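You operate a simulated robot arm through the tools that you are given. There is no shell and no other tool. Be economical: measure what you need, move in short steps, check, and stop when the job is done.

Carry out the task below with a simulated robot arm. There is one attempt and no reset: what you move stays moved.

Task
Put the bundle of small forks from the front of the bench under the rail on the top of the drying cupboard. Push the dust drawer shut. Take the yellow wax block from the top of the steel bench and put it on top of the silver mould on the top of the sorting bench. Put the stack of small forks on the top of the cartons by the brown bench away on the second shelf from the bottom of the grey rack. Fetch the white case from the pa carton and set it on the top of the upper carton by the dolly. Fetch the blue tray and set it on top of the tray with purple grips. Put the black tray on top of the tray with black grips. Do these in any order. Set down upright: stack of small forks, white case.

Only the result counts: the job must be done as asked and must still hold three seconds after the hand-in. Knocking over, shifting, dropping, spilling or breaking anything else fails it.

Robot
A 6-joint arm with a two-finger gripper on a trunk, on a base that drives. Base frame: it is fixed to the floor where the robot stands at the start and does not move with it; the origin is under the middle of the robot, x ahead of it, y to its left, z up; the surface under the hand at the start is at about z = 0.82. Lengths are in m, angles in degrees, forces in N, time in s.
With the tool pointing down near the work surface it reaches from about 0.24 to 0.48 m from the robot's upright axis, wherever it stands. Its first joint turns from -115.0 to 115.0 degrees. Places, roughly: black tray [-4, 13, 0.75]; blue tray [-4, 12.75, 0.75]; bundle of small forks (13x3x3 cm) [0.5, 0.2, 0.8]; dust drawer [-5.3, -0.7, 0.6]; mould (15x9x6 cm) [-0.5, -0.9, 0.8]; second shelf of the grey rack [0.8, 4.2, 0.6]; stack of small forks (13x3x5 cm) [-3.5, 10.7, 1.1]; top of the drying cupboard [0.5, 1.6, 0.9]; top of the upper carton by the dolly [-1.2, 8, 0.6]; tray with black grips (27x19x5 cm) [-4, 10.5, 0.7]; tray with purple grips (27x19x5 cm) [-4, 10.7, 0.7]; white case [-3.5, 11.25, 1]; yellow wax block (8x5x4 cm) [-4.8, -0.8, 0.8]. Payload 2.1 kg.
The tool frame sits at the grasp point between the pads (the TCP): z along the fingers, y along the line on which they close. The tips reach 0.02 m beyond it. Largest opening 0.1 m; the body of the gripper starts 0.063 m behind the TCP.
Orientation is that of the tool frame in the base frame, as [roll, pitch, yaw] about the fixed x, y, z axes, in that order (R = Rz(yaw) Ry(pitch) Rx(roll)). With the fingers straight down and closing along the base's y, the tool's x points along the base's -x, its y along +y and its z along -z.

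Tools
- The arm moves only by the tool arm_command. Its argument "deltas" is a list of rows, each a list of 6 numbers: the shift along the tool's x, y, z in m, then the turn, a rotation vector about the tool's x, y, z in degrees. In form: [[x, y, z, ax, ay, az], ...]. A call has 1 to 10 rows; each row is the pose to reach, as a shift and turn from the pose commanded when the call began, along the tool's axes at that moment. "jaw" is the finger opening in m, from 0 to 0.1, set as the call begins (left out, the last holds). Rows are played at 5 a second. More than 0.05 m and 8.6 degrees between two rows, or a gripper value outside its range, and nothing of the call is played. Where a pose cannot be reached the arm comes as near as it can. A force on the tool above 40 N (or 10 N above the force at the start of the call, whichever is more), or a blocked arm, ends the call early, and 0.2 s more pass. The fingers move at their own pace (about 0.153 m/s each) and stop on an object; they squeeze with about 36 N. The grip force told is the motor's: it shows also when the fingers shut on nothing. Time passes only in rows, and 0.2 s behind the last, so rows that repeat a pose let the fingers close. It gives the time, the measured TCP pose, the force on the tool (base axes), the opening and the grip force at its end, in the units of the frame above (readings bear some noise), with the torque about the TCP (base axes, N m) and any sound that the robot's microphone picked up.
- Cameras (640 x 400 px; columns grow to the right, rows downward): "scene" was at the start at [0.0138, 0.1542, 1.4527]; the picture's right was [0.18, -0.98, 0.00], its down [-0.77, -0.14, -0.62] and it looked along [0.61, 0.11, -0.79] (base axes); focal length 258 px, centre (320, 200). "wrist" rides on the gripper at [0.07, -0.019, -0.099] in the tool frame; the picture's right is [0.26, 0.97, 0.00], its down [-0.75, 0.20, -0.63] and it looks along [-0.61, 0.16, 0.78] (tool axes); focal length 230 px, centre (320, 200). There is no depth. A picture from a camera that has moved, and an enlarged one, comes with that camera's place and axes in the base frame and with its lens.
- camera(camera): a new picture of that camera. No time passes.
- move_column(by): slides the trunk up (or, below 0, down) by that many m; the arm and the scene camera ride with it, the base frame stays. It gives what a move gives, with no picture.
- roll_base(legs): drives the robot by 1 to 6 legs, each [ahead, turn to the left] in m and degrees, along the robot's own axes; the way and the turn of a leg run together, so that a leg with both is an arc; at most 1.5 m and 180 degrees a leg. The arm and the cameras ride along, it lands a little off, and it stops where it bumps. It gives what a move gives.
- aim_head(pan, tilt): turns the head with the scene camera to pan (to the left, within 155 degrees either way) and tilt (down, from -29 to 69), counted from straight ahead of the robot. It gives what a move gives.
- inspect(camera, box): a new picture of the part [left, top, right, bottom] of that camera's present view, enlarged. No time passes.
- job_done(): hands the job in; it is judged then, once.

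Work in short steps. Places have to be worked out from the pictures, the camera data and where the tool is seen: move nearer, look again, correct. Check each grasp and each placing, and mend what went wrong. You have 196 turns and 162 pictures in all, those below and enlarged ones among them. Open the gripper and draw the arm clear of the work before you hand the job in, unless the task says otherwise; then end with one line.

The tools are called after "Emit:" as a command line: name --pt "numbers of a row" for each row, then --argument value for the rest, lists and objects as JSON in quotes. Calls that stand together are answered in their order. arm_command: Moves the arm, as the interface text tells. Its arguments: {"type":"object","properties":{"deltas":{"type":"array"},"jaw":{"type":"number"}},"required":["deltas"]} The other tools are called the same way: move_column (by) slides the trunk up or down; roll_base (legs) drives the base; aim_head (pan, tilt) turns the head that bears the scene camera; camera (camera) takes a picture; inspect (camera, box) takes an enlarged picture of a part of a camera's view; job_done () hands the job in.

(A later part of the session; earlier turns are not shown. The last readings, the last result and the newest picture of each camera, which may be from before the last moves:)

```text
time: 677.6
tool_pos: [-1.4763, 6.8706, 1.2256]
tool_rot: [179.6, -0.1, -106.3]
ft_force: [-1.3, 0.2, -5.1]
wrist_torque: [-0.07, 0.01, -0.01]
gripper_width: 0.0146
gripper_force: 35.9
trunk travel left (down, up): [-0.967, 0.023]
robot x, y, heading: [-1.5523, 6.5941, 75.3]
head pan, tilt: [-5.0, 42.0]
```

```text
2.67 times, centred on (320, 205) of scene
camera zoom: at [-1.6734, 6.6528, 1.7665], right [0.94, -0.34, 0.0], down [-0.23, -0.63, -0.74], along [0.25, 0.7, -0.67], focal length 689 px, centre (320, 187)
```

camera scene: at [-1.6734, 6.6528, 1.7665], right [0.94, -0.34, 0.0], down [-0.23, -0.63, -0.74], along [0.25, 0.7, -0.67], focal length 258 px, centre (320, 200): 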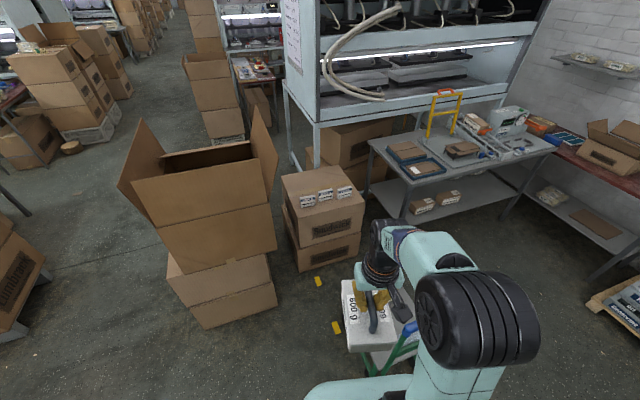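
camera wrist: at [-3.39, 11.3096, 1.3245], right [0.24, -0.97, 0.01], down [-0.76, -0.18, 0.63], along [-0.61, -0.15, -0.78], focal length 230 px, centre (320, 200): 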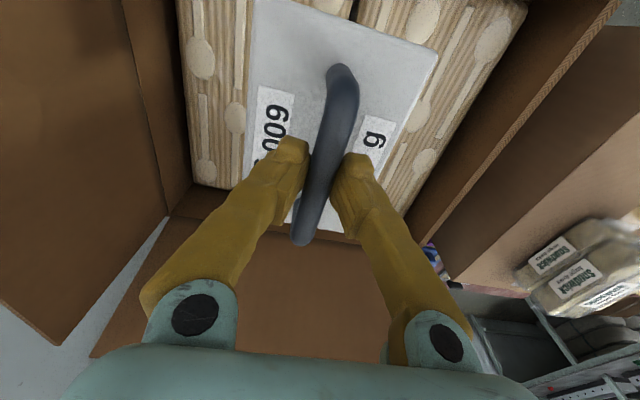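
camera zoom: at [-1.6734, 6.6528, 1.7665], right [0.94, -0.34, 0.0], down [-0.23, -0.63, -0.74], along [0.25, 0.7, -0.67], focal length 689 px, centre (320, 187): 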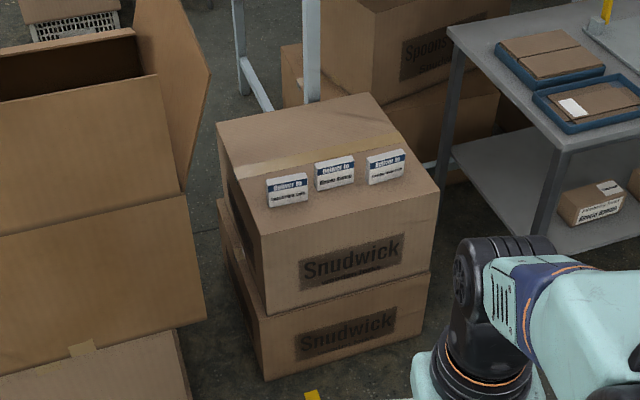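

The free area is behind the "Deliver to" cards (y≈7.87–8.15). I check the dolly's exact position with the wrist camera to see how near I can stand.

Emit:
camera --camera "wrist"

Emit:
aim_head --pan -50 --tilt 50

Emit:
camera --camera "scene"

```text
35 pictures are left
camera wrist: at [-1.4772, 6.7978, 1.3246], right [-1.0, 0.02, 0.01], down [0.02, 0.78, 0.63], along [0.01, 0.63, -0.78], focal length 230 px, centre (320, 200)
```

wrist: 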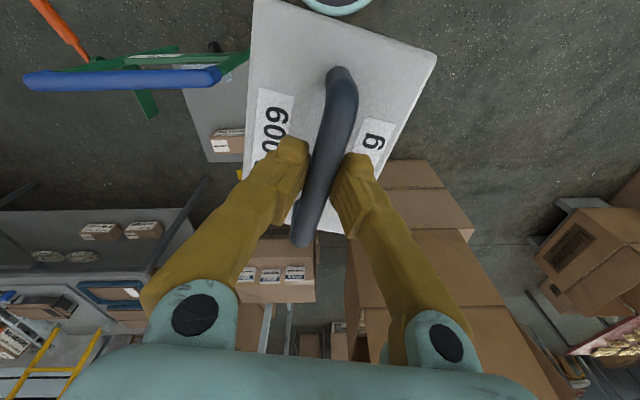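

```text
time: 678.8
tool_pos: [-1.4756, 6.8696, 1.2258]
tool_rot: [179.6, 0.0, -106.3]
ft_force: [0.2, -0.3, -6.8]
wrist_torque: [-0.04, 0.0, -0.01]
gripper_width: 0.0148
gripper_force: 35.8
trunk travel left (down, up): [-0.967, 0.023]
robot x, y, heading: [-1.548, 6.5947, 75.0]
head pan, tilt: [-50.0, 50.0]
```

```text
34 pictures are left
camera scene: at [-1.6322, 6.6071, 1.7553], right [0.43, -0.9, 0.0], down [-0.69, -0.33, -0.64], along [0.58, 0.27, -0.77], focal length 258 px, centre (320, 200)
```

scene: 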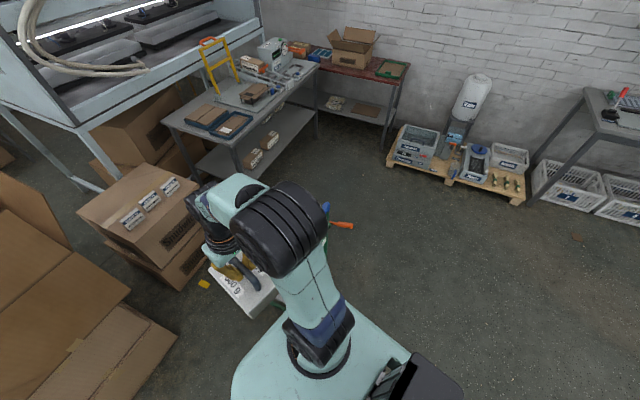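

The place behind the cards is beyond tool-down reach from any spot I can stand on. A hand tilted forward reaches further, so I will set the case on the open floor, regrip its handle with a 45° forward tilt, and then place it. First I turn to the open floor and lower the trunk.

Emit:
roll_base --legs '[[0, 105]]'

Emit:
move_column --by -0.4

Emit:
move_column --by -0.4

Emit:
arm_command --pt "-0.03 0 0.03 0 0 0" --pt "-0.06 0 0.06 0 0 0" --pt "-0.08 0 0.09 0 0 0" --pt "-0.1 0 0.12 0 0 0" --pt "-0.1 0 0.16 0 0 0" --pt "-0.1 0 0.2 0 0 0"

Emit:
aim_head --pan 10 --tilt 50

Emit:
camera --camera "scene"

```text
time: 683.5
tool_pos: [-1.8368, 6.5976, 1.2266]
tool_rot: [179.7, -0.2, -1.6]
ft_force: [-0.1, -0.8, -5.2]
wrist_torque: [0.0, -0.02, -0.04]
gripper_width: 0.0147
gripper_force: 36.3
trunk travel left (down, up): [-0.967, 0.023]
robot x, y, heading: [-1.5502, 6.5969, 180.1]
head pan, tilt: [-50.0, 50.0]
```

```text
time: 687.4
tool_pos: [-1.8352, 6.5967, 0.825]
tool_rot: [179.7, -0.1, -1.5]
ft_force: [0.0, 0.6, -5.6]
wrist_torque: [0.03, -0.01, 0.01]
gripper_width: 0.0146
gripper_force: 36.2
trunk travel left (down, up): [-0.567, 0.423]
robot x, y, heading: [-1.552, 6.5946, 180.0]
head pan, tilt: [-50.0, 50.0]
```

```text
time: 691.2
tool_pos: [-1.8364, 6.5969, 0.4251]
tool_rot: [179.8, -0.1, -1.5]
ft_force: [-0.4, -0.7, -5.5]
wrist_torque: [-0.01, -0.04, -0.01]
gripper_width: 0.0147
gripper_force: 35.7
trunk travel left (down, up): [-0.167, 0.823]
robot x, y, heading: [-1.5542, 6.594, 180.0]
head pan, tilt: [-50.0, 50.0]
```

```text
time: 692.6
tool_pos: [-1.9357, 6.599, 0.2249]
tool_rot: [179.6, -0.1, -1.5]
ft_force: [0.2, -0.6, -5.2]
wrist_torque: [0.02, -0.07, 0.02]
gripper_width: 0.0146
gripper_force: 35.7
trunk travel left (down, up): [-0.167, 0.823]
robot x, y, heading: [-1.5501, 6.5978, 180.0]
head pan, tilt: [-50.0, 50.0]
```

```text
time: 693.9
tool_pos: [-1.9361, 6.5978, 0.2264]
tool_rot: [179.7, -0.1, -1.5]
ft_force: [0.3, 0.5, -5.7]
wrist_torque: [0.0, -0.03, -0.02]
gripper_width: 0.0145
gripper_force: 35.9
trunk travel left (down, up): [-0.167, 0.823]
robot x, y, heading: [-1.5503, 6.5979, 180.0]
head pan, tilt: [10.0, 50.0]
```

```text
33 pictures are left
camera scene: at [-1.5681, 6.4424, 0.9553], right [-0.17, 0.99, 0.0], down [0.76, 0.13, -0.64], along [-0.63, -0.11, -0.77], focal length 258 px, centre (320, 200)
```

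scene: 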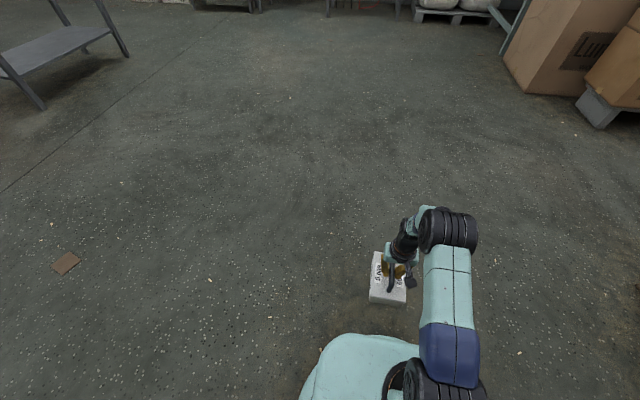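

Open floor below. I lower gently until the case stands.

Emit:
arm_command --pt "0 0 0.04 0 0 0" --pt "0 0 0.08 0 0 0" --pt "0 0 0.105 0 0 0" --pt "0 0 0.112 0 0 0" --pt "0 0 0.118 0 0 0" --pt "0 0 0.124 0 0 0" --pt "0 0 0.13 0 0 0" --pt "0 0 0.135 0 0 0"

```text
time: 695.7
tool_pos: [-1.9374, 6.5976, 0.0905]
tool_rot: [179.7, 0.1, -1.5]
ft_force: [-2.3, -2.0, 9.1]
wrist_torque: [0.0, 0.09, -0.01]
gripper_width: 0.006
gripper_force: 30.8
trunk travel left (down, up): [-0.167, 0.823]
robot x, y, heading: [-1.5503, 6.5984, 179.9]
head pan, tilt: [10.0, 50.0]
```

Standing on the floor (equivalent full-grip TCP height 0.0995). I release, rise, and tilt the hand 45° forward.

Emit:
arm_command --pt "0 0 0 0 0 0" --pt "0 0 0 0 0 0" --pt "0 0 -0.03 0 0 0" --pt "0 0 -0.07 0 0 0" --pt "0 0 -0.11 0 0 0" --pt "0 0 -0.13 0 0 0" --jaw 0.06

Emit:
arm_command --pt "0 0 0 0 -8 0" --pt "0 0 0 0 -16 0" --pt "0 0 0 0 -24 0" --pt "0 0 0 0 -32 0" --pt "0 0 0 0 -40 0" --pt "0 0 0 0 -45 0"

Emit:
camera --camera "wrist"

Emit:
inspect --camera "scene" --box '[330, 200, 500, 320]'

```text
time: 697.1
tool_pos: [-1.9341, 6.5982, 0.2224]
tool_rot: [179.7, 0.0, -1.5]
ft_force: [0.4, 0.4, 0.6]
wrist_torque: [-0.01, -0.03, -0.01]
gripper_width: 0.0599
gripper_force: 0.0
trunk travel left (down, up): [-0.167, 0.823]
robot x, y, heading: [-1.5555, 6.5924, 180.0]
head pan, tilt: [10.0, 50.0]
```

```text
time: 698.5
tool_pos: [-1.9371, 6.5986, 0.2218]
tool_rot: [179.6, 44.9, -1.8]
ft_force: [0.4, -0.5, -0.5]
wrist_torque: [0.01, 0.01, -0.01]
gripper_width: 0.0602
gripper_force: 0.0
trunk travel left (down, up): [-0.167, 0.823]
robot x, y, heading: [-1.5482, 6.5931, 179.9]
head pan, tilt: [10.0, 50.0]
```

```text
32 pictures are left
camera wrist: at [-1.8158, 6.614, 0.2416], right [0.16, -0.97, -0.18], down [-0.09, -0.19, 0.98], along [-0.98, -0.14, -0.12], focal length 230 px, centre (320, 200)
```

wrist: 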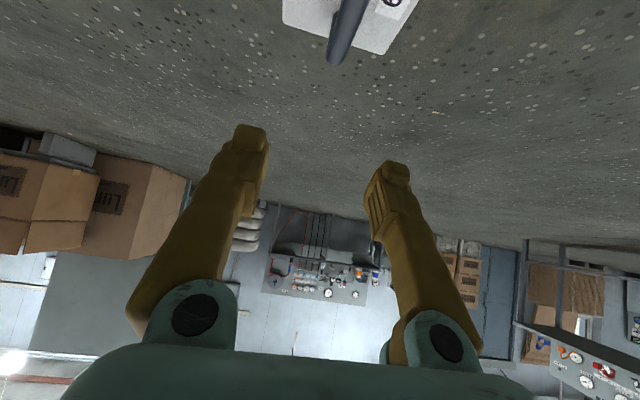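

```text
3.33 times, centred on (415, 260) of scene
camera zoom: at [-1.5674, 6.4423, 0.9553], right [-0.17, 0.98, 0.0], down [0.75, 0.13, -0.64], along [-0.63, -0.11, -0.77], focal length 862 px, centre (3, 0)
```

zoom: 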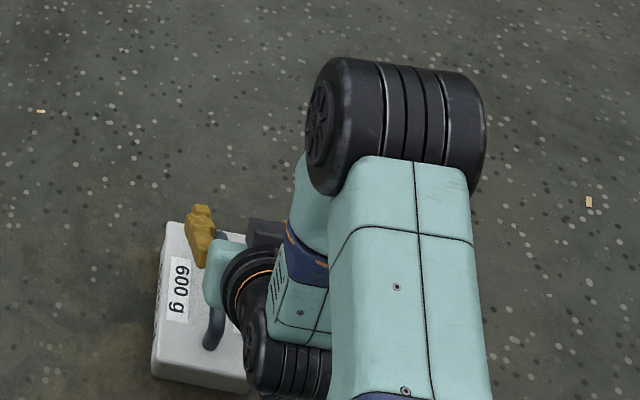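

The tilt was done in place. I lower the tilted hand straight onto the bar and grip.

Emit:
arm_command --pt "0.02 0 0.02 0 0 0" --pt "0.04 0 0.04 0 0 0" --pt "0.06 0 0.06 0 0 0" --pt "0.075 0 0.075 0 0 0" --pt "0.085 0 0.085 0 0 0"

Emit:
arm_command --pt "0 0 0 0 0 0" --pt "0 0 0 0 0 0" --pt "0 0 0 0 0 0" --pt "0 0 0 0 0 0" --jaw 0.0

Emit:
camera --camera "wrist"

```text
time: 699.7
tool_pos: [-1.9354, 6.5983, 0.1014]
tool_rot: [179.6, 44.9, -1.8]
ft_force: [-0.4, 0.5, -0.1]
wrist_torque: [0.04, -0.04, -0.01]
gripper_width: 0.0599
gripper_force: 0.0
trunk travel left (down, up): [-0.167, 0.823]
robot x, y, heading: [-1.5525, 6.588, 180.2]
head pan, tilt: [10.0, 50.0]
```

```text
time: 700.7
tool_pos: [-1.9352, 6.5977, 0.0999]
tool_rot: [179.6, 44.8, -1.8]
ft_force: [0.2, -1.4, -0.2]
wrist_torque: [0.0, 0.1, 0.07]
gripper_width: 0.0134
gripper_force: 36.0
trunk travel left (down, up): [-0.167, 0.823]
robot x, y, heading: [-1.5531, 6.5954, 180.2]
head pan, tilt: [10.0, 50.0]
```

```text
30 pictures are left
camera wrist: at [-1.8153, 6.6133, 0.1216], right [0.16, -0.97, -0.18], down [-0.09, -0.19, 0.98], along [-0.98, -0.14, -0.12], focal length 230 px, centre (320, 200)
```

wrist: 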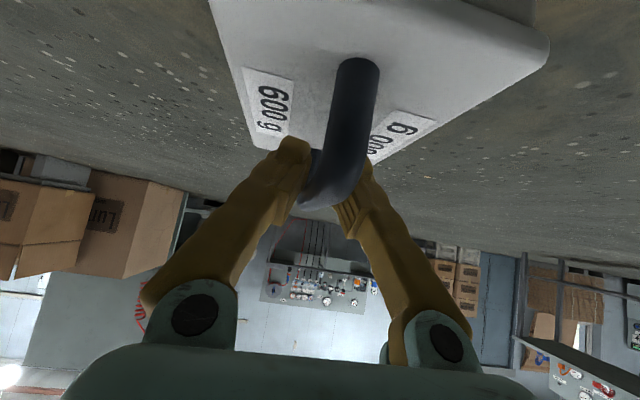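

Gripped. I lift and, over open floor, test how far the tilted hand reaches forward.

Emit:
arm_command --pt "-0.01 0 -0.01 0 0 0" --pt "-0.035 0 -0.035 0 0 0" --pt "-0.07 0 -0.07 0 0 0" --pt "-0.105 0 -0.105 0 0 0" --pt "-0.14 0 -0.07 0 0 0" --pt "-0.175 0 -0.035 0 0 0" --pt "-0.21 0 0.0 0 0 0" --pt "-0.24 0 0.03 0 0 0" --pt "-0.275 0 0.065 0 0 0" --pt "-0.295 0 0.085 0 0 0"

Emit:
camera --camera "scene"

```text
time: 702.9
tool_pos: [-2.172, 6.6037, 0.2526]
tool_rot: [179.6, 44.6, -1.8]
ft_force: [-0.1, 0.3, -5.9]
wrist_torque: [0.0, -0.01, -0.03]
gripper_width: 0.0141
gripper_force: 36.0
out of reach, approached as far as the arm can: row 9, 10
trunk travel left (down, up): [-0.167, 0.823]
robot x, y, heading: [-1.5518, 6.5966, 180.1]
head pan, tilt: [10.0, 50.0]
```

```text
29 pictures are left
camera scene: at [-1.5686, 6.4423, 0.9552], right [-0.17, 0.98, 0.0], down [0.76, 0.13, -0.64], along [-0.63, -0.11, -0.77], focal length 258 px, centre (320, 200)
```

scene: 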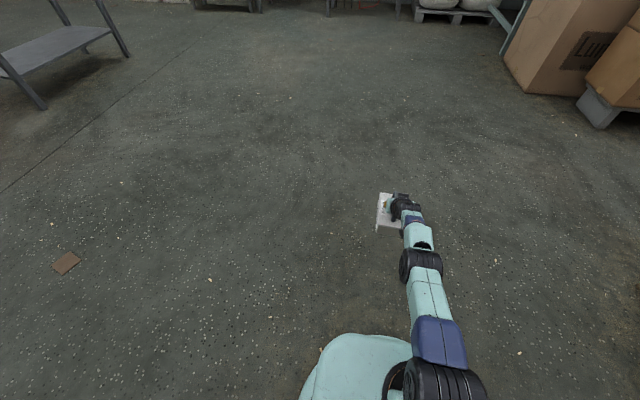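

The tilted reach is 0.62 m. To gain a few cm more I'll set the case down again and grip the bar 3 cm nearer its rear end.

Emit:
arm_command --pt "0.035 0 -0.035 0 0 0" --pt "0.07 0 -0.07 0 0 0" --pt "0.1 0 -0.04 0 0 0" --pt "0.13 0 -0.01 0 0 0" --pt "0.155 0 0.015 0 0 0" --pt "0.168 0 0.028 0 0 0" --pt "0.174 0 0.034 0 0 0" --pt "0.178 0 0.038 0 0 0"

Emit:
arm_command --pt "0 0 0 0 0 0" --pt "0 0 0 0 0 0" --pt "-0.03 0 -0.03 0 0 0" --pt "-0.02 0 -0.06 0 0 0" --pt "0.0 0 -0.04 0 0 0" --pt "0.015 0 -0.027 0 0 0" --pt "0.02 0 -0.022 0 0 0" --jaw 0.06

Emit:
camera --camera "wrist"

```text
time: 704.7
tool_pos: [-2.0729, 6.6009, 0.1025]
tool_rot: [179.6, 45.0, -1.7]
ft_force: [1.0, -1.0, -6.0]
wrist_torque: [0.01, -0.15, -0.02]
gripper_width: 0.0141
gripper_force: 35.6
trunk travel left (down, up): [-0.167, 0.823]
robot x, y, heading: [-1.5539, 6.5978, 179.9]
head pan, tilt: [10.0, 50.0]
```

```text
time: 706.3
tool_pos: [-2.0433, 6.5981, 0.1062]
tool_rot: [179.5, 45.0, -1.9]
ft_force: [-0.7, 0.2, 0.2]
wrist_torque: [-0.02, 0.05, -0.01]
gripper_width: 0.0603
gripper_force: 0.1
trunk travel left (down, up): [-0.167, 0.823]
robot x, y, heading: [-1.5522, 6.596, 180.0]
head pan, tilt: [10.0, 50.0]
```

```text
28 pictures are left
camera wrist: at [-1.9231, 6.6151, 0.1254], right [0.16, -0.97, -0.18], down [-0.09, -0.19, 0.98], along [-0.98, -0.14, -0.12], focal length 230 px, centre (320, 200)
```

wrist: 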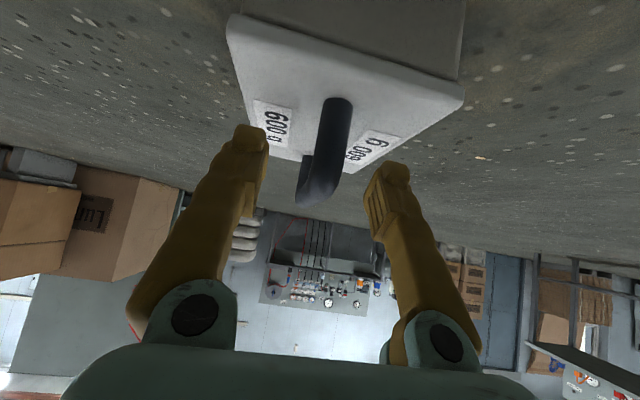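

The case stands; the bar lies between the fingers. I lower 6 mm, close and lift.

Emit:
arm_command --pt "0.004 0 0.004 0 0 0" --pt "0.004 0 0.004 0 0 0"

Emit:
arm_command --pt "0 0 0 0 0 0" --pt "0 0 0 0 0 0" --pt "0 0 0 0 0 0" --pt "0 0 0 0 0 0" --jaw 0.0

Emit:
arm_command --pt "-0.01 0 -0.01 0 0 0" --pt "-0.035 0 -0.035 0 0 0" --pt "-0.05 0 -0.08 0 0 0" --pt "-0.05 0 -0.12 0 0 0" --pt "-0.05 0 -0.15 0 0 0"

Emit:
camera --camera "wrist"

Emit:
inspect --camera "scene" --box '[330, 180, 500, 320]'

```text
time: 706.9
tool_pos: [-2.0428, 6.6003, 0.099]
tool_rot: [179.6, 44.9, -1.8]
ft_force: [0.5, 0.0, 0.7]
wrist_torque: [-0.01, -0.06, -0.03]
gripper_width: 0.0599
gripper_force: 0.1
trunk travel left (down, up): [-0.167, 0.823]
robot x, y, heading: [-1.5511, 6.595, 180.0]
head pan, tilt: [10.0, 50.0]
```

```text
time: 707.9
tool_pos: [-2.044, 6.5998, 0.0994]
tool_rot: [179.6, 44.9, -1.8]
ft_force: [-1.4, -0.2, -5.2]
wrist_torque: [-0.03, -0.24, -0.02]
gripper_width: 0.0076
gripper_force: 35.6
trunk travel left (down, up): [-0.167, 0.823]
robot x, y, heading: [-1.5482, 6.5939, 180.1]
head pan, tilt: [10.0, 50.0]
```

```text
time: 709.1
tool_pos: [-1.9729, 6.5988, 0.2417]
tool_rot: [179.5, 44.9, -1.8]
ft_force: [-0.4, -0.1, -5.4]
wrist_torque: [-0.04, -0.23, 0.01]
gripper_width: 0.0077
gripper_force: 36.1
trunk travel left (down, up): [-0.167, 0.823]
robot x, y, heading: [-1.5496, 6.5948, 179.8]
head pan, tilt: [10.0, 50.0]
```

```text
27 pictures are left
camera wrist: at [-1.8522, 6.6142, 0.262], right [0.16, -0.97, -0.18], down [-0.09, -0.19, 0.98], along [-0.98, -0.14, -0.12], focal length 230 px, centre (320, 200)
```

wrist: 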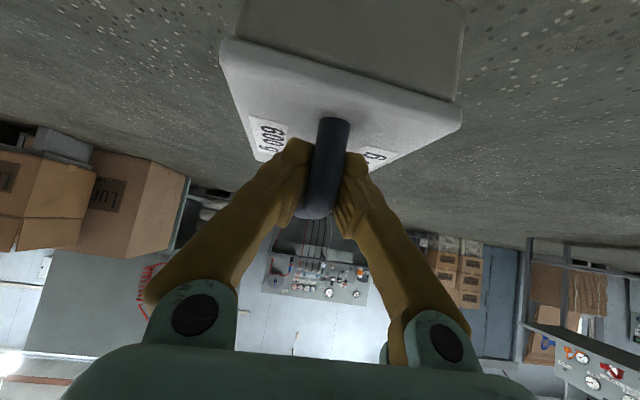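

```text
2.86 times, centred on (415, 250) of scene
camera zoom: at [-1.5682, 6.4423, 0.9552], right [-0.17, 0.98, 0.0], down [0.76, 0.13, -0.64], along [-0.63, -0.11, -0.77], focal length 739 px, centre (49, 57)
```

zoom: 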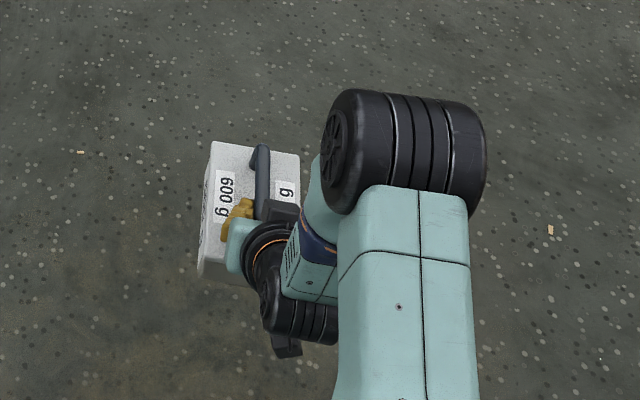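

The grip is only on the bar's lower side (7.6 mm), so I set it down and regrip 7 mm higher.

Emit:
arm_command --pt "0.03 0 0.03 0 0 0" --pt "0.06 0 0.06 0 0 0" --pt "0.085 0 0.085 0 0 0" --pt "0.095 0 0.095 0 0 0" --pt "0.102 0 0.102 0 0 0"

Emit:
arm_command --pt "0 0 0 0 0 0" --pt "0 0 0 0 0 0" --pt "-0.007 0 -0.007 0 0 0" --pt "-0.007 0 -0.007 0 0 0" --jaw 0.05

Emit:
arm_command --pt "0 0 0 0 0 0" --pt "0 0 0 0 0 0" --pt "0 0 0 0 0 0" --pt "0 0 0 0 0 0" --jaw 0.0

```text
time: 710.3
tool_pos: [-1.9721, 6.5991, 0.0959]
tool_rot: [179.6, 45.0, -1.8]
ft_force: [0.9, 0.0, -0.1]
wrist_torque: [0.05, 0.27, 0.02]
gripper_width: 0.0077
gripper_force: 35.5
trunk travel left (down, up): [-0.167, 0.823]
robot x, y, heading: [-1.5497, 6.5952, 180.0]
head pan, tilt: [10.0, 50.0]
```

```text
time: 711.3
tool_pos: [-1.9743, 6.5979, 0.1058]
tool_rot: [179.6, 44.9, -1.8]
ft_force: [-0.6, 0.0, -0.5]
wrist_torque: [-0.03, 0.0, -0.02]
gripper_width: 0.0501
gripper_force: 0.1
trunk travel left (down, up): [-0.167, 0.823]
robot x, y, heading: [-1.5517, 6.5969, 179.9]
head pan, tilt: [10.0, 50.0]
```

```text
time: 712.3
tool_pos: [-1.9745, 6.5979, 0.1061]
tool_rot: [179.6, 44.9, -1.9]
ft_force: [-1.3, 0.6, 0.3]
wrist_torque: [0.0, -0.01, -0.05]
gripper_width: 0.0149
gripper_force: 36.1
trunk travel left (down, up): [-0.167, 0.823]
robot x, y, heading: [-1.5491, 6.5968, 180.1]
head pan, tilt: [10.0, 50.0]
```

Full bar gripped (14.9 mm). I lift, raise the trunk, turn north and drive up between the carton stack and the dolly for a look.

Emit:
arm_command --pt "-0.01 0 -0.01 0 0 0" --pt "-0.035 0 -0.035 0 0 0" --pt "-0.065 0 -0.065 0 0 0" --pt "-0.085 0 -0.085 0 0 0"

Emit:
move_column --by 0.4

Emit:
move_column --by 0.25

Emit:
roll_base --legs '[[0, -90], [0.5, 0]]'

Emit:
aim_head --pan -5 --tilt 55

Emit:
camera --camera "scene"

```text
time: 713.3
tool_pos: [-1.9721, 6.5979, 0.2273]
tool_rot: [179.6, 44.8, -1.8]
ft_force: [0.3, -0.2, -6.2]
wrist_torque: [-0.04, -0.26, 0.0]
gripper_width: 0.0149
gripper_force: 35.7
trunk travel left (down, up): [-0.167, 0.823]
robot x, y, heading: [-1.5546, 6.5933, 180.0]
head pan, tilt: [10.0, 50.0]
```

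```text
time: 717.1
tool_pos: [-1.9734, 6.5991, 0.627]
tool_rot: [179.6, 44.9, -1.8]
ft_force: [-0.3, 1.1, -5.3]
wrist_torque: [-0.01, -0.25, 0.02]
gripper_width: 0.0149
gripper_force: 35.6
trunk travel left (down, up): [-0.567, 0.423]
robot x, y, heading: [-1.5502, 6.5949, 179.9]
head pan, tilt: [10.0, 50.0]
```

```text
time: 719.7
tool_pos: [-1.974, 6.5983, 0.8757]
tool_rot: [179.6, 44.9, -1.9]
ft_force: [0.1, 0.1, -6.3]
wrist_torque: [-0.02, -0.2, 0.02]
gripper_width: 0.0151
gripper_force: 35.6
trunk travel left (down, up): [-0.817, 0.173]
robot x, y, heading: [-1.5545, 6.5929, 180.0]
head pan, tilt: [10.0, 50.0]
```

```text
time: 726.5
tool_pos: [-1.5258, 7.5184, 0.8769]
tool_rot: [179.6, 45.0, -93.1]
ft_force: [0.9, -1.2, -5.2]
wrist_torque: [-0.26, -0.01, -0.01]
gripper_width: 0.015
gripper_force: 35.6
trunk travel left (down, up): [-0.817, 0.173]
robot x, y, heading: [-1.5399, 7.0975, 88.9]
head pan, tilt: [10.0, 50.0]
```

```text
time: 727.3
tool_pos: [-1.5263, 7.5188, 0.877]
tool_rot: [179.6, 44.8, -93.1]
ft_force: [0.0, -0.1, -5.5]
wrist_torque: [-0.23, 0.03, 0.05]
gripper_width: 0.015
gripper_force: 35.7
trunk travel left (down, up): [-0.817, 0.173]
robot x, y, heading: [-1.5416, 7.0945, 88.7]
head pan, tilt: [-5.0, 55.0]
```

```text
25 pictures are left
camera scene: at [-1.6741, 7.1141, 1.5987], right [0.99, -0.11, 0.0], down [-0.09, -0.81, -0.57], along [0.06, 0.57, -0.82], focal length 258 px, centre (320, 200)
```

scene: 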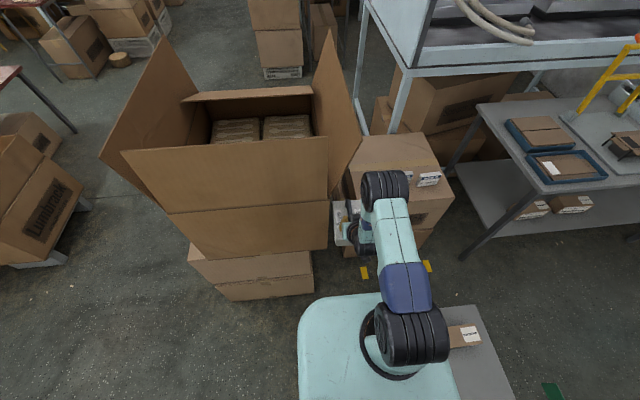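

The gap allows standing at y≈7.35. I swing the case to the right (clear of the open carton's flap) before rolling in.

Emit:
arm_command --pt "0 -0.04 0 0 0 0" --pt "0 -0.08 0 0 0 0" --pt "0 -0.12 0 0 0 0" --pt "0 -0.16 0 0 0 0" --pt "0 -0.2 0 0 0 0" --pt "0 -0.23 0 0 0 0"

Emit:
roll_base --legs '[[0.13, 0]]'

Emit:
camera --camera "scene"

```text
time: 728.7
tool_pos: [-1.2969, 7.5082, 0.8755]
tool_rot: [179.5, 44.8, -93.1]
ft_force: [0.3, 0.1, -6.1]
wrist_torque: [-0.24, 0.02, -0.04]
gripper_width: 0.0149
gripper_force: 36.4
trunk travel left (down, up): [-0.817, 0.173]
robot x, y, heading: [-1.541, 7.095, 88.8]
head pan, tilt: [-5.0, 55.0]
```

```text
time: 730.0
tool_pos: [-1.2946, 7.6379, 0.877]
tool_rot: [179.6, 44.9, -93.2]
ft_force: [-0.2, -0.2, -5.8]
wrist_torque: [-0.22, -0.01, 0.0]
gripper_width: 0.0148
gripper_force: 35.7
trunk travel left (down, up): [-0.817, 0.173]
robot x, y, heading: [-1.5404, 7.2267, 88.4]
head pan, tilt: [-5.0, 55.0]
```

```text
24 pictures are left
camera scene: at [-1.67, 7.2423, 1.5989], right [0.99, -0.11, 0.0], down [-0.09, -0.81, -0.57], along [0.06, 0.57, -0.82], focal length 258 px, centre (320, 200)
```

scene: 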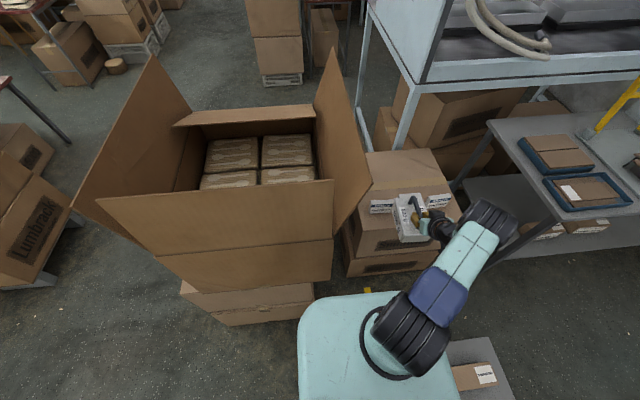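

Good clearance from the flap, and the cards are at y≈7.83. I roll 0.14 m more, then extend forward over the rear of the carton top.

Emit:
roll_base --legs '[[0.14, 0]]'

Emit:
arm_command --pt "-0.025 0 0.025 0 0 0" --pt "-0.05 0 0.05 0 0 0" --pt "-0.075 0 0.075 0 0 0" --pt "-0.103 0 0.103 0 0 0" --pt "-0.103 0 0.103 0 0 0"

Emit:
inspect --camera "scene" --box '[300, 100, 540, 300]'

```text
time: 731.3
tool_pos: [-1.2919, 7.7763, 0.8756]
tool_rot: [179.5, 45.0, -93.2]
ft_force: [0.6, -0.4, -5.9]
wrist_torque: [-0.25, 0.01, 0.0]
gripper_width: 0.0152
gripper_force: 35.9
trunk travel left (down, up): [-0.817, 0.173]
robot x, y, heading: [-1.5333, 7.3678, 88.5]
head pan, tilt: [-5.0, 55.0]
```

```text
time: 732.5
tool_pos: [-1.2958, 7.9083, 0.881]
tool_rot: [179.4, 44.6, -93.2]
ft_force: [0.0, -0.1, -5.4]
wrist_torque: [-0.24, -0.04, -0.05]
gripper_width: 0.0146
gripper_force: 35.9
out of reach, approached as far as the arm can: row 4, 5
trunk travel left (down, up): [-0.817, 0.173]
robot x, y, heading: [-1.5339, 7.3665, 88.6]
head pan, tilt: [-5.0, 55.0]
```

```text
2.00 times, centred on (420, 200) of scene
camera zoom: at [-1.6665, 7.3846, 1.5988], right [0.99, -0.11, 0.0], down [-0.09, -0.81, -0.57], along [0.06, 0.57, -0.82], focal length 517 px, centre (120, 200)
```

zoom: 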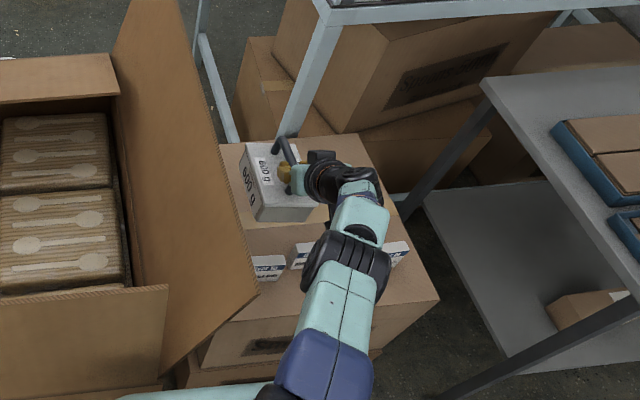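

Case is over the free rear area, clear of the cards and the post. I lower with the trunk.

Emit:
move_column --by -0.1

Emit:
camera --camera "wrist"

Emit:
inspect --camera "scene" --box '[360, 120, 520, 260]'

```text
time: 733.9
tool_pos: [-1.295, 7.9078, 0.7832]
tool_rot: [179.5, 44.9, -93.3]
ft_force: [-0.8, -0.3, -6.1]
wrist_torque: [-0.21, -0.06, -0.04]
gripper_width: 0.0146
gripper_force: 35.7
trunk travel left (down, up): [-0.717, 0.273]
robot x, y, heading: [-1.532, 7.3646, 88.7]
head pan, tilt: [-5.0, 55.0]
```

```text
22 pictures are left
camera wrist: at [-1.2819, 7.7876, 0.8018], right [-0.98, -0.13, -0.18], down [-0.19, 0.1, 0.98], along [-0.11, 0.99, -0.12], focal length 230 px, centre (320, 200)
```

wrist: 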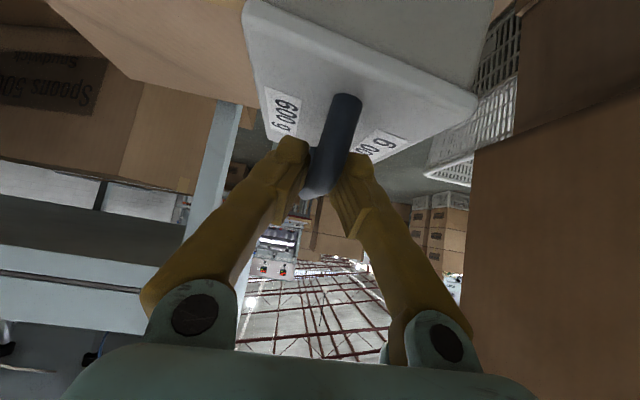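

```text
2.86 times, centred on (440, 190) of scene
camera zoom: at [-1.6666, 7.3847, 1.4988], right [0.99, -0.11, 0.0], down [-0.09, -0.81, -0.57], along [0.06, 0.57, -0.82], focal length 739 px, centre (-23, 229)
```

zoom: 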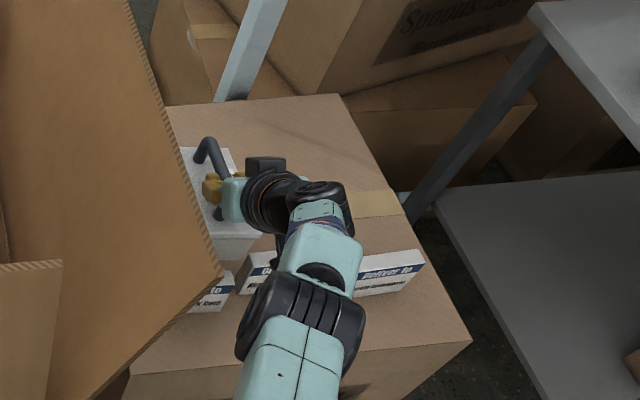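

Emit:
move_column --by -0.03

Emit:
move_column --by -0.01

```text
time: 734.6
tool_pos: [-1.2957, 7.9071, 0.7506]
tool_rot: [179.5, 44.8, -93.2]
ft_force: [-0.4, -0.6, -5.7]
wrist_torque: [-0.23, -0.03, -0.02]
gripper_width: 0.0148
gripper_force: 36.2
trunk travel left (down, up): [-0.687, 0.303]
robot x, y, heading: [-1.5341, 7.3682, 88.5]
head pan, tilt: [-5.0, 55.0]
```

```text
time: 735.2
tool_pos: [-1.2954, 7.9082, 0.7409]
tool_rot: [179.5, 44.8, -93.1]
ft_force: [-0.4, -0.5, -6.1]
wrist_torque: [-0.28, -0.03, 0.03]
gripper_width: 0.0149
gripper_force: 36.0
trunk travel left (down, up): [-0.677, 0.313]
robot x, y, heading: [-1.5328, 7.3681, 88.5]
head pan, tilt: [-5.0, 55.0]
```

No contact yet; I lower in 7 mm steps, watching the force.

Emit:
move_column --by -0.007

Emit:
move_column --by -0.007

Emit:
move_column --by -0.007

```text
time: 735.7
tool_pos: [-1.2954, 7.9081, 0.7345]
tool_rot: [179.4, 44.9, -93.2]
ft_force: [0.5, -1.1, -6.0]
wrist_torque: [-0.15, 0.0, -0.01]
gripper_width: 0.0148
gripper_force: 36.2
trunk travel left (down, up): [-0.67, 0.32]
robot x, y, heading: [-1.5338, 7.3682, 88.3]
head pan, tilt: [-5.0, 55.0]
```

```text
time: 736.3
tool_pos: [-1.2949, 7.9088, 0.7275]
tool_rot: [179.5, 44.8, -93.1]
ft_force: [0.0, 1.0, -5.6]
wrist_torque: [-0.23, -0.03, -0.02]
gripper_width: 0.0147
gripper_force: 35.9
trunk travel left (down, up): [-0.663, 0.327]
robot x, y, heading: [-1.5332, 7.3703, 88.4]
head pan, tilt: [-5.0, 55.0]
```

```text
time: 736.9
tool_pos: [-1.2946, 7.9083, 0.7195]
tool_rot: [179.5, 44.8, -93.2]
ft_force: [-0.6, 0.0, -6.2]
wrist_torque: [-0.23, -0.04, 0.0]
gripper_width: 0.015
gripper_force: 35.8
trunk travel left (down, up): [-0.656, 0.334]
robot x, y, heading: [-1.5329, 7.3658, 88.4]
head pan, tilt: [-5.0, 55.0]
```

Emit:
inspect --camera "scene" --box '[380, 150, 480, 230]'

```text
5.00 times, centred on (430, 190) of scene
camera zoom: at [-1.6667, 7.3847, 1.4378], right [0.99, -0.11, 0.0], down [-0.09, -0.81, -0.57], along [0.06, 0.57, -0.82], focal length 1293 px, centre (-230, 250)
```

zoom: 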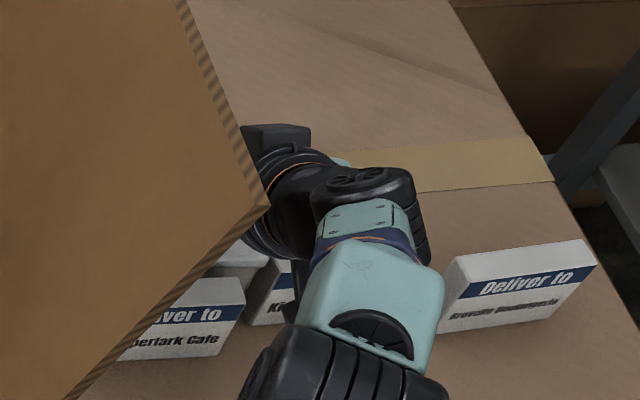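

The small card boxes reach to y≈7.865, just at the case's near edge. I raise 4 cm, roll 3.5 cm forward, and lower again.

Emit:
move_column --by 0.05

Emit:
roll_base --legs '[[0.035, 0]]'

Emit:
move_column --by -0.05

Emit:
move_column --by -0.006

Emit:
move_column --by -0.006

```text
time: 737.8
tool_pos: [-1.2957, 7.908, 0.7704]
tool_rot: [179.5, 44.8, -93.2]
ft_force: [-0.1, 0.6, -6.6]
wrist_torque: [-0.23, -0.07, 0.02]
gripper_width: 0.0148
gripper_force: 36.7
trunk travel left (down, up): [-0.706, 0.284]
robot x, y, heading: [-1.5361, 7.3675, 88.5]
head pan, tilt: [-5.0, 55.0]
```

```text
time: 738.6
tool_pos: [-1.2969, 7.9171, 0.7688]
tool_rot: [179.4, 44.6, -92.9]
ft_force: [0.6, 0.0, -5.5]
wrist_torque: [-0.23, -0.02, 0.02]
gripper_width: 0.0151
gripper_force: 36.0
trunk travel left (down, up): [-0.706, 0.284]
robot x, y, heading: [-1.5297, 7.3731, 89.1]
head pan, tilt: [-5.0, 55.0]
stopped in leg 1: the robot was blocked; the commanded pose is now the measured one
```

```text
time: 739.5
tool_pos: [-1.2982, 7.9171, 0.7201]
tool_rot: [179.4, 44.8, -92.8]
ft_force: [-0.6, -0.3, -6.6]
wrist_torque: [-0.21, -0.04, 0.02]
gripper_width: 0.0147
gripper_force: 35.9
trunk travel left (down, up): [-0.656, 0.334]
robot x, y, heading: [-1.5289, 7.3743, 89.0]
head pan, tilt: [-5.0, 55.0]
```

```text
time: 740.1
tool_pos: [-1.298, 7.9157, 0.7162]
tool_rot: [179.6, 45.0, -92.7]
ft_force: [-3.5, -2.2, 3.6]
wrist_torque: [0.58, -0.16, 0.18]
gripper_width: 0.0149
gripper_force: 35.8
trunk travel left (down, up): [-0.65, 0.34]
robot x, y, heading: [-1.5348, 7.3738, 89.1]
head pan, tilt: [-5.0, 55.0]
```

```text
time: 740.6
tool_pos: [-1.2979, 7.9143, 0.712]
tool_rot: [179.6, 45.2, -92.7]
ft_force: [-1.6, -4.0, 10.9]
wrist_torque: [1.17, 0.02, 0.06]
gripper_width: 0.0148
gripper_force: 36.0
trunk travel left (down, up): [-0.644, 0.346]
robot x, y, heading: [-1.5298, 7.3746, 89.0]
head pan, tilt: [-5.0, 55.0]
```

Contact, mainly at the far edge (slight nose-down droop). I press another 6 mm to level it, then open.

Emit:
move_column --by -0.006

Emit:
arm_command --pt "0 0 0 0 0 0" --pt "0 0 0 0 0 0" --pt "0 0 0 0 0 0" --jaw 0.03

Emit:
camera --camera "wrist"

```text
time: 741.2
tool_pos: [-1.2971, 7.9145, 0.706]
tool_rot: [179.7, 45.3, -92.7]
ft_force: [0.0, -5.1, 20.7]
wrist_torque: [0.25, -0.04, 0.06]
gripper_width: 0.0149
gripper_force: 36.0
trunk travel left (down, up): [-0.638, 0.352]
robot x, y, heading: [-1.5313, 7.3742, 88.9]
head pan, tilt: [-5.0, 55.0]
```

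```text
time: 742.0
tool_pos: [-1.2971, 7.9165, 0.7023]
tool_rot: [179.4, 44.8, -92.9]
ft_force: [0.4, 0.4, 0.0]
wrist_torque: [-0.01, 0.01, 0.01]
gripper_width: 0.0302
gripper_force: 0.1
trunk travel left (down, up): [-0.638, 0.352]
robot x, y, heading: [-1.5322, 7.3747, 89.2]
head pan, tilt: [-5.0, 55.0]
```

```text
19 pictures are left
camera wrist: at [-1.2831, 7.7958, 0.7227], right [-0.97, -0.14, -0.18], down [-0.19, 0.1, 0.98], along [-0.12, 0.98, -0.12], focal length 230 px, centre (320, 200)
```

wrist: 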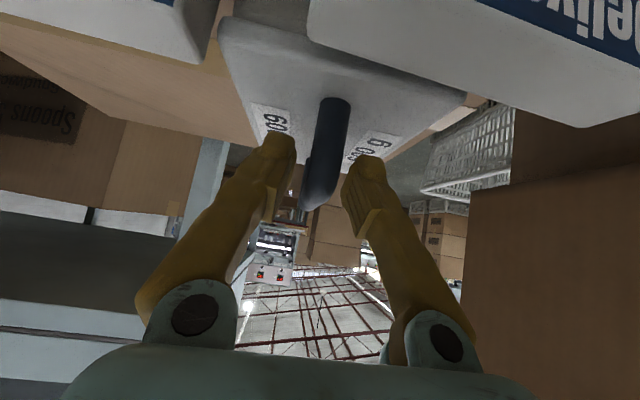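

The case stands level behind the cards. I open wider, raise the trunk, and draw back.

Emit:
arm_command --pt "0 0 0 0 0 0" --pt "0 0 0 0 0 0" --jaw 0.06

Emit:
move_column --by 0.2

Emit:
roll_base --legs '[[-0.3, 0]]'

Emit:
camera --camera "scene"

```text
time: 742.6
tool_pos: [-1.2968, 7.917, 0.7026]
tool_rot: [179.5, 44.8, -92.8]
ft_force: [-0.3, -0.5, -0.3]
wrist_torque: [-0.01, 0.01, -0.03]
gripper_width: 0.0601
gripper_force: 0.0
trunk travel left (down, up): [-0.638, 0.352]
robot x, y, heading: [-1.5263, 7.3711, 89.4]
head pan, tilt: [-5.0, 55.0]
```

```text
time: 744.7
tool_pos: [-1.2959, 7.9162, 0.9024]
tool_rot: [179.5, 44.8, -92.8]
ft_force: [0.6, -0.2, 0.9]
wrist_torque: [-0.02, -0.02, -0.03]
gripper_width: 0.0598
gripper_force: 0.1
trunk travel left (down, up): [-0.838, 0.152]
robot x, y, heading: [-1.528, 7.3758, 89.3]
head pan, tilt: [-5.0, 55.0]
```

```text
time: 746.8
tool_pos: [-1.3013, 7.617, 0.9018]
tool_rot: [179.5, 44.8, -92.8]
ft_force: [-1.0, 0.9, 0.0]
wrist_torque: [0.01, -0.01, -0.02]
gripper_width: 0.06
gripper_force: 0.1
trunk travel left (down, up): [-0.838, 0.152]
robot x, y, heading: [-1.5347, 7.0725, 88.9]
head pan, tilt: [-5.0, 55.0]
```

```text
18 pictures are left
camera scene: at [-1.6693, 7.0907, 1.6198], right [0.99, -0.1, 0.0], down [-0.08, -0.82, -0.57], along [0.06, 0.57, -0.82], focal length 258 px, centre (320, 200)
```

scene: 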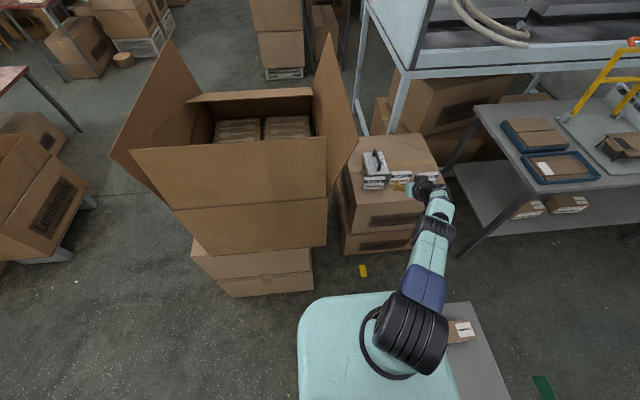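

The case stands upright on the upper carton. Now back for the fork stack: tuck the arm (keeping the 45° tilt) and drive up the aisle.

Emit:
arm_command --pt "0.02 0.04 -0.02 0 0 0" --pt "0.04 0.08 -0.04 0 0 0" --pt "0.06 0.12 -0.06 0 0 0" --pt "0.08 0.16 -0.08 0 0 0" --pt "0.09 0.2 -0.09 0 0 0" --pt "0.09 0.23 -0.09 0 0 0" --jaw 0.06

Emit:
roll_base --legs '[[-0.47, 0], [0, 91], [1.22, 0], [0, -90], [1.35, 0], [1.35, 0]]'

```text
time: 748.2
tool_pos: [-1.5367, 7.4998, 0.9046]
tool_rot: [179.7, 44.8, -92.5]
ft_force: [0.7, 0.2, 0.1]
wrist_torque: [0.02, -0.03, -0.03]
gripper_width: 0.0604
gripper_force: 0.1
trunk travel left (down, up): [-0.838, 0.152]
robot x, y, heading: [-1.5344, 7.0803, 89.1]
head pan, tilt: [-5.0, 55.0]
```

```text
time: 777.1
tool_pos: [-2.7144, 9.7282, 0.9053]
tool_rot: [179.5, 44.8, -93.2]
ft_force: [0.8, 0.2, 0.5]
wrist_torque: [0.01, -0.01, -0.01]
gripper_width: 0.0601
gripper_force: 0.0
trunk travel left (down, up): [-0.838, 0.152]
robot x, y, heading: [-2.7165, 9.3033, 88.8]
head pan, tilt: [-5.0, 55.0]
```

Emit:
roll_base --legs '[[1.385, 0]]'

Emit:
move_column --by 0.15

Emit:
arm_command --pt "-0.03 0 -0.03 0 0 0" --pt "-0.06 0 -0.06 0 0 0" --pt "-0.085 0 -0.085 0 0 0"

Emit:
roll_base --legs '[[0, 91.2], [0.14, 0]]'

Emit:
aim_head --pan 10 --tilt 50

Emit:
camera --camera "scene"

```text
time: 784.1
tool_pos: [-2.6904, 11.1257, 0.905]
tool_rot: [179.6, 44.7, -92.7]
ft_force: [-0.6, 0.1, 0.2]
wrist_torque: [0.0, 0.02, -0.02]
gripper_width: 0.06
gripper_force: 0.0
trunk travel left (down, up): [-0.838, 0.152]
robot x, y, heading: [-2.693, 10.7041, 89.2]
head pan, tilt: [-5.0, 55.0]
```

```text
time: 785.8
tool_pos: [-2.6914, 11.1259, 1.0547]
tool_rot: [179.5, 44.8, -92.7]
ft_force: [1.5, 0.2, -0.7]
wrist_torque: [0.0, -0.03, -0.01]
gripper_width: 0.0596
gripper_force: 0.1
trunk travel left (down, up): [-0.988, 0.002]
robot x, y, heading: [-2.6915, 10.7014, 89.2]
head pan, tilt: [-5.0, 55.0]
```

```text
time: 786.6
tool_pos: [-2.6912, 11.1272, 1.176]
tool_rot: [179.5, 44.8, -92.8]
ft_force: [0.3, -0.2, 0.5]
wrist_torque: [0.01, 0.01, 0.03]
gripper_width: 0.06
gripper_force: 0.0
trunk travel left (down, up): [-0.988, 0.002]
robot x, y, heading: [-2.6955, 10.7003, 89.4]
head pan, tilt: [-5.0, 55.0]
```

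```text
time: 791.9
tool_pos: [-3.2434, 10.6878, 1.1803]
tool_rot: [179.5, 45.5, -1.2]
ft_force: [1.4, 0.0, -0.6]
wrist_torque: [-0.02, 0.06, 0.02]
gripper_width: 0.0601
gripper_force: 0.0
trunk travel left (down, up): [-0.988, 0.002]
robot x, y, heading: [-2.8265, 10.7015, -179.2]
head pan, tilt: [-5.0, 55.0]
```

```text
time: 792.6
tool_pos: [-3.2525, 10.6878, 1.1758]
tool_rot: [179.5, 44.9, -1.1]
ft_force: [0.1, 1.1, 0.0]
wrist_torque: [0.0, -0.02, 0.02]
gripper_width: 0.0601
gripper_force: 0.2
trunk travel left (down, up): [-0.988, 0.002]
robot x, y, heading: [-2.8268, 10.6959, -179.3]
head pan, tilt: [10.0, 50.0]
```

```text
17 pictures are left
camera scene: at [-2.8421, 10.5471, 1.7763], right [-0.18, 0.98, 0.0], down [0.75, 0.14, -0.64], along [-0.63, -0.12, -0.77], focal length 258 px, centre (320, 200)
```

scene: 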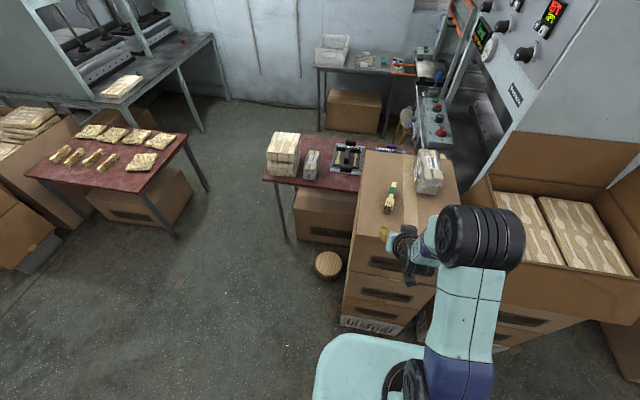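

The fork stack is at ≈(-3.455,10.678), nearly along x. I roll nearer and bring the tilted hand just above it.

Emit:
roll_base --legs '[[0.12, 0]]'

Emit:
arm_command --pt "-0.02 0.004 0.02 0 0 0" --pt "-0.04 0.008 0.04 0 0 0" --pt "-0.05 0.011 0.06 0 0 0" --pt "-0.035 0.011 0.08 0 0 0" --pt "-0.018 0.011 0.095 0 0 0"

Emit:
camera --camera "wrist"

Emit:
inspect --camera "scene" --box '[340, 150, 500, 290]'

```text
time: 793.9
tool_pos: [-3.3603, 10.6871, 1.1802]
tool_rot: [179.3, 45.5, -1.1]
ft_force: [-1.3, 0.2, 0.2]
wrist_torque: [-0.03, 0.02, 0.0]
gripper_width: 0.06
gripper_force: 0.0
trunk travel left (down, up): [-0.988, 0.002]
robot x, y, heading: [-2.9493, 10.6992, -179.2]
head pan, tilt: [10.0, 50.0]
```

```text
time: 795.1
tool_pos: [-3.4494, 10.6738, 1.1216]
tool_rot: [179.5, 45.0, -1.1]
ft_force: [-0.2, -0.5, 0.1]
wrist_torque: [-0.01, 0.03, 0.0]
gripper_width: 0.0596
gripper_force: 0.1
trunk travel left (down, up): [-0.988, 0.002]
robot x, y, heading: [-2.9465, 10.6985, -179.1]
head pan, tilt: [10.0, 50.0]
```

```text
16 pictures are left
camera wrist: at [-3.3299, 10.6925, 1.1422], right [0.17, -0.97, -0.18], down [-0.09, -0.19, 0.98], along [-0.98, -0.15, -0.12], focal length 230 px, centre (320, 200)
```

wrist: 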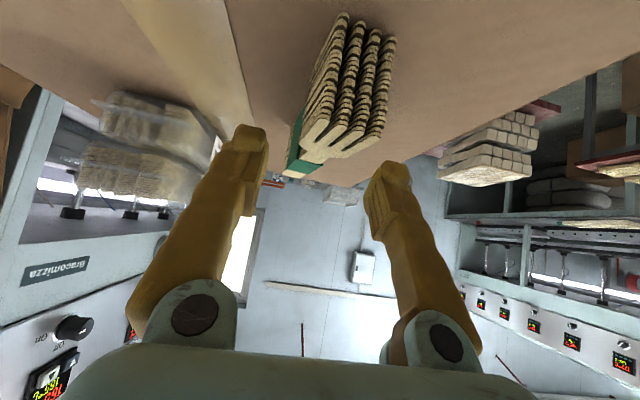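

```text
2.86 times, centred on (420, 220) of scene
camera zoom: at [-2.9639, 10.5456, 1.7763], right [-0.19, 0.98, 0.0], down [0.75, 0.14, -0.64], along [-0.63, -0.12, -0.77], focal length 739 px, centre (34, 143)
```

zoom: 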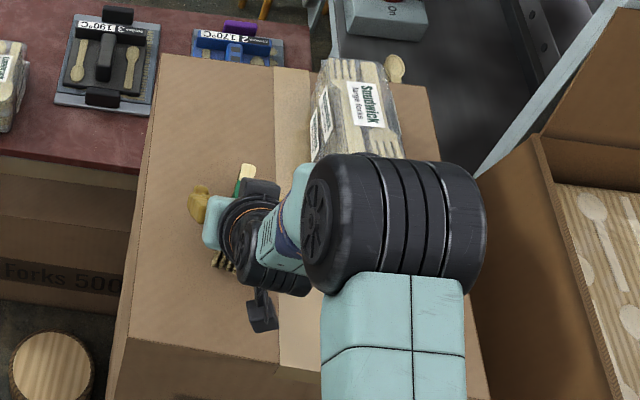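

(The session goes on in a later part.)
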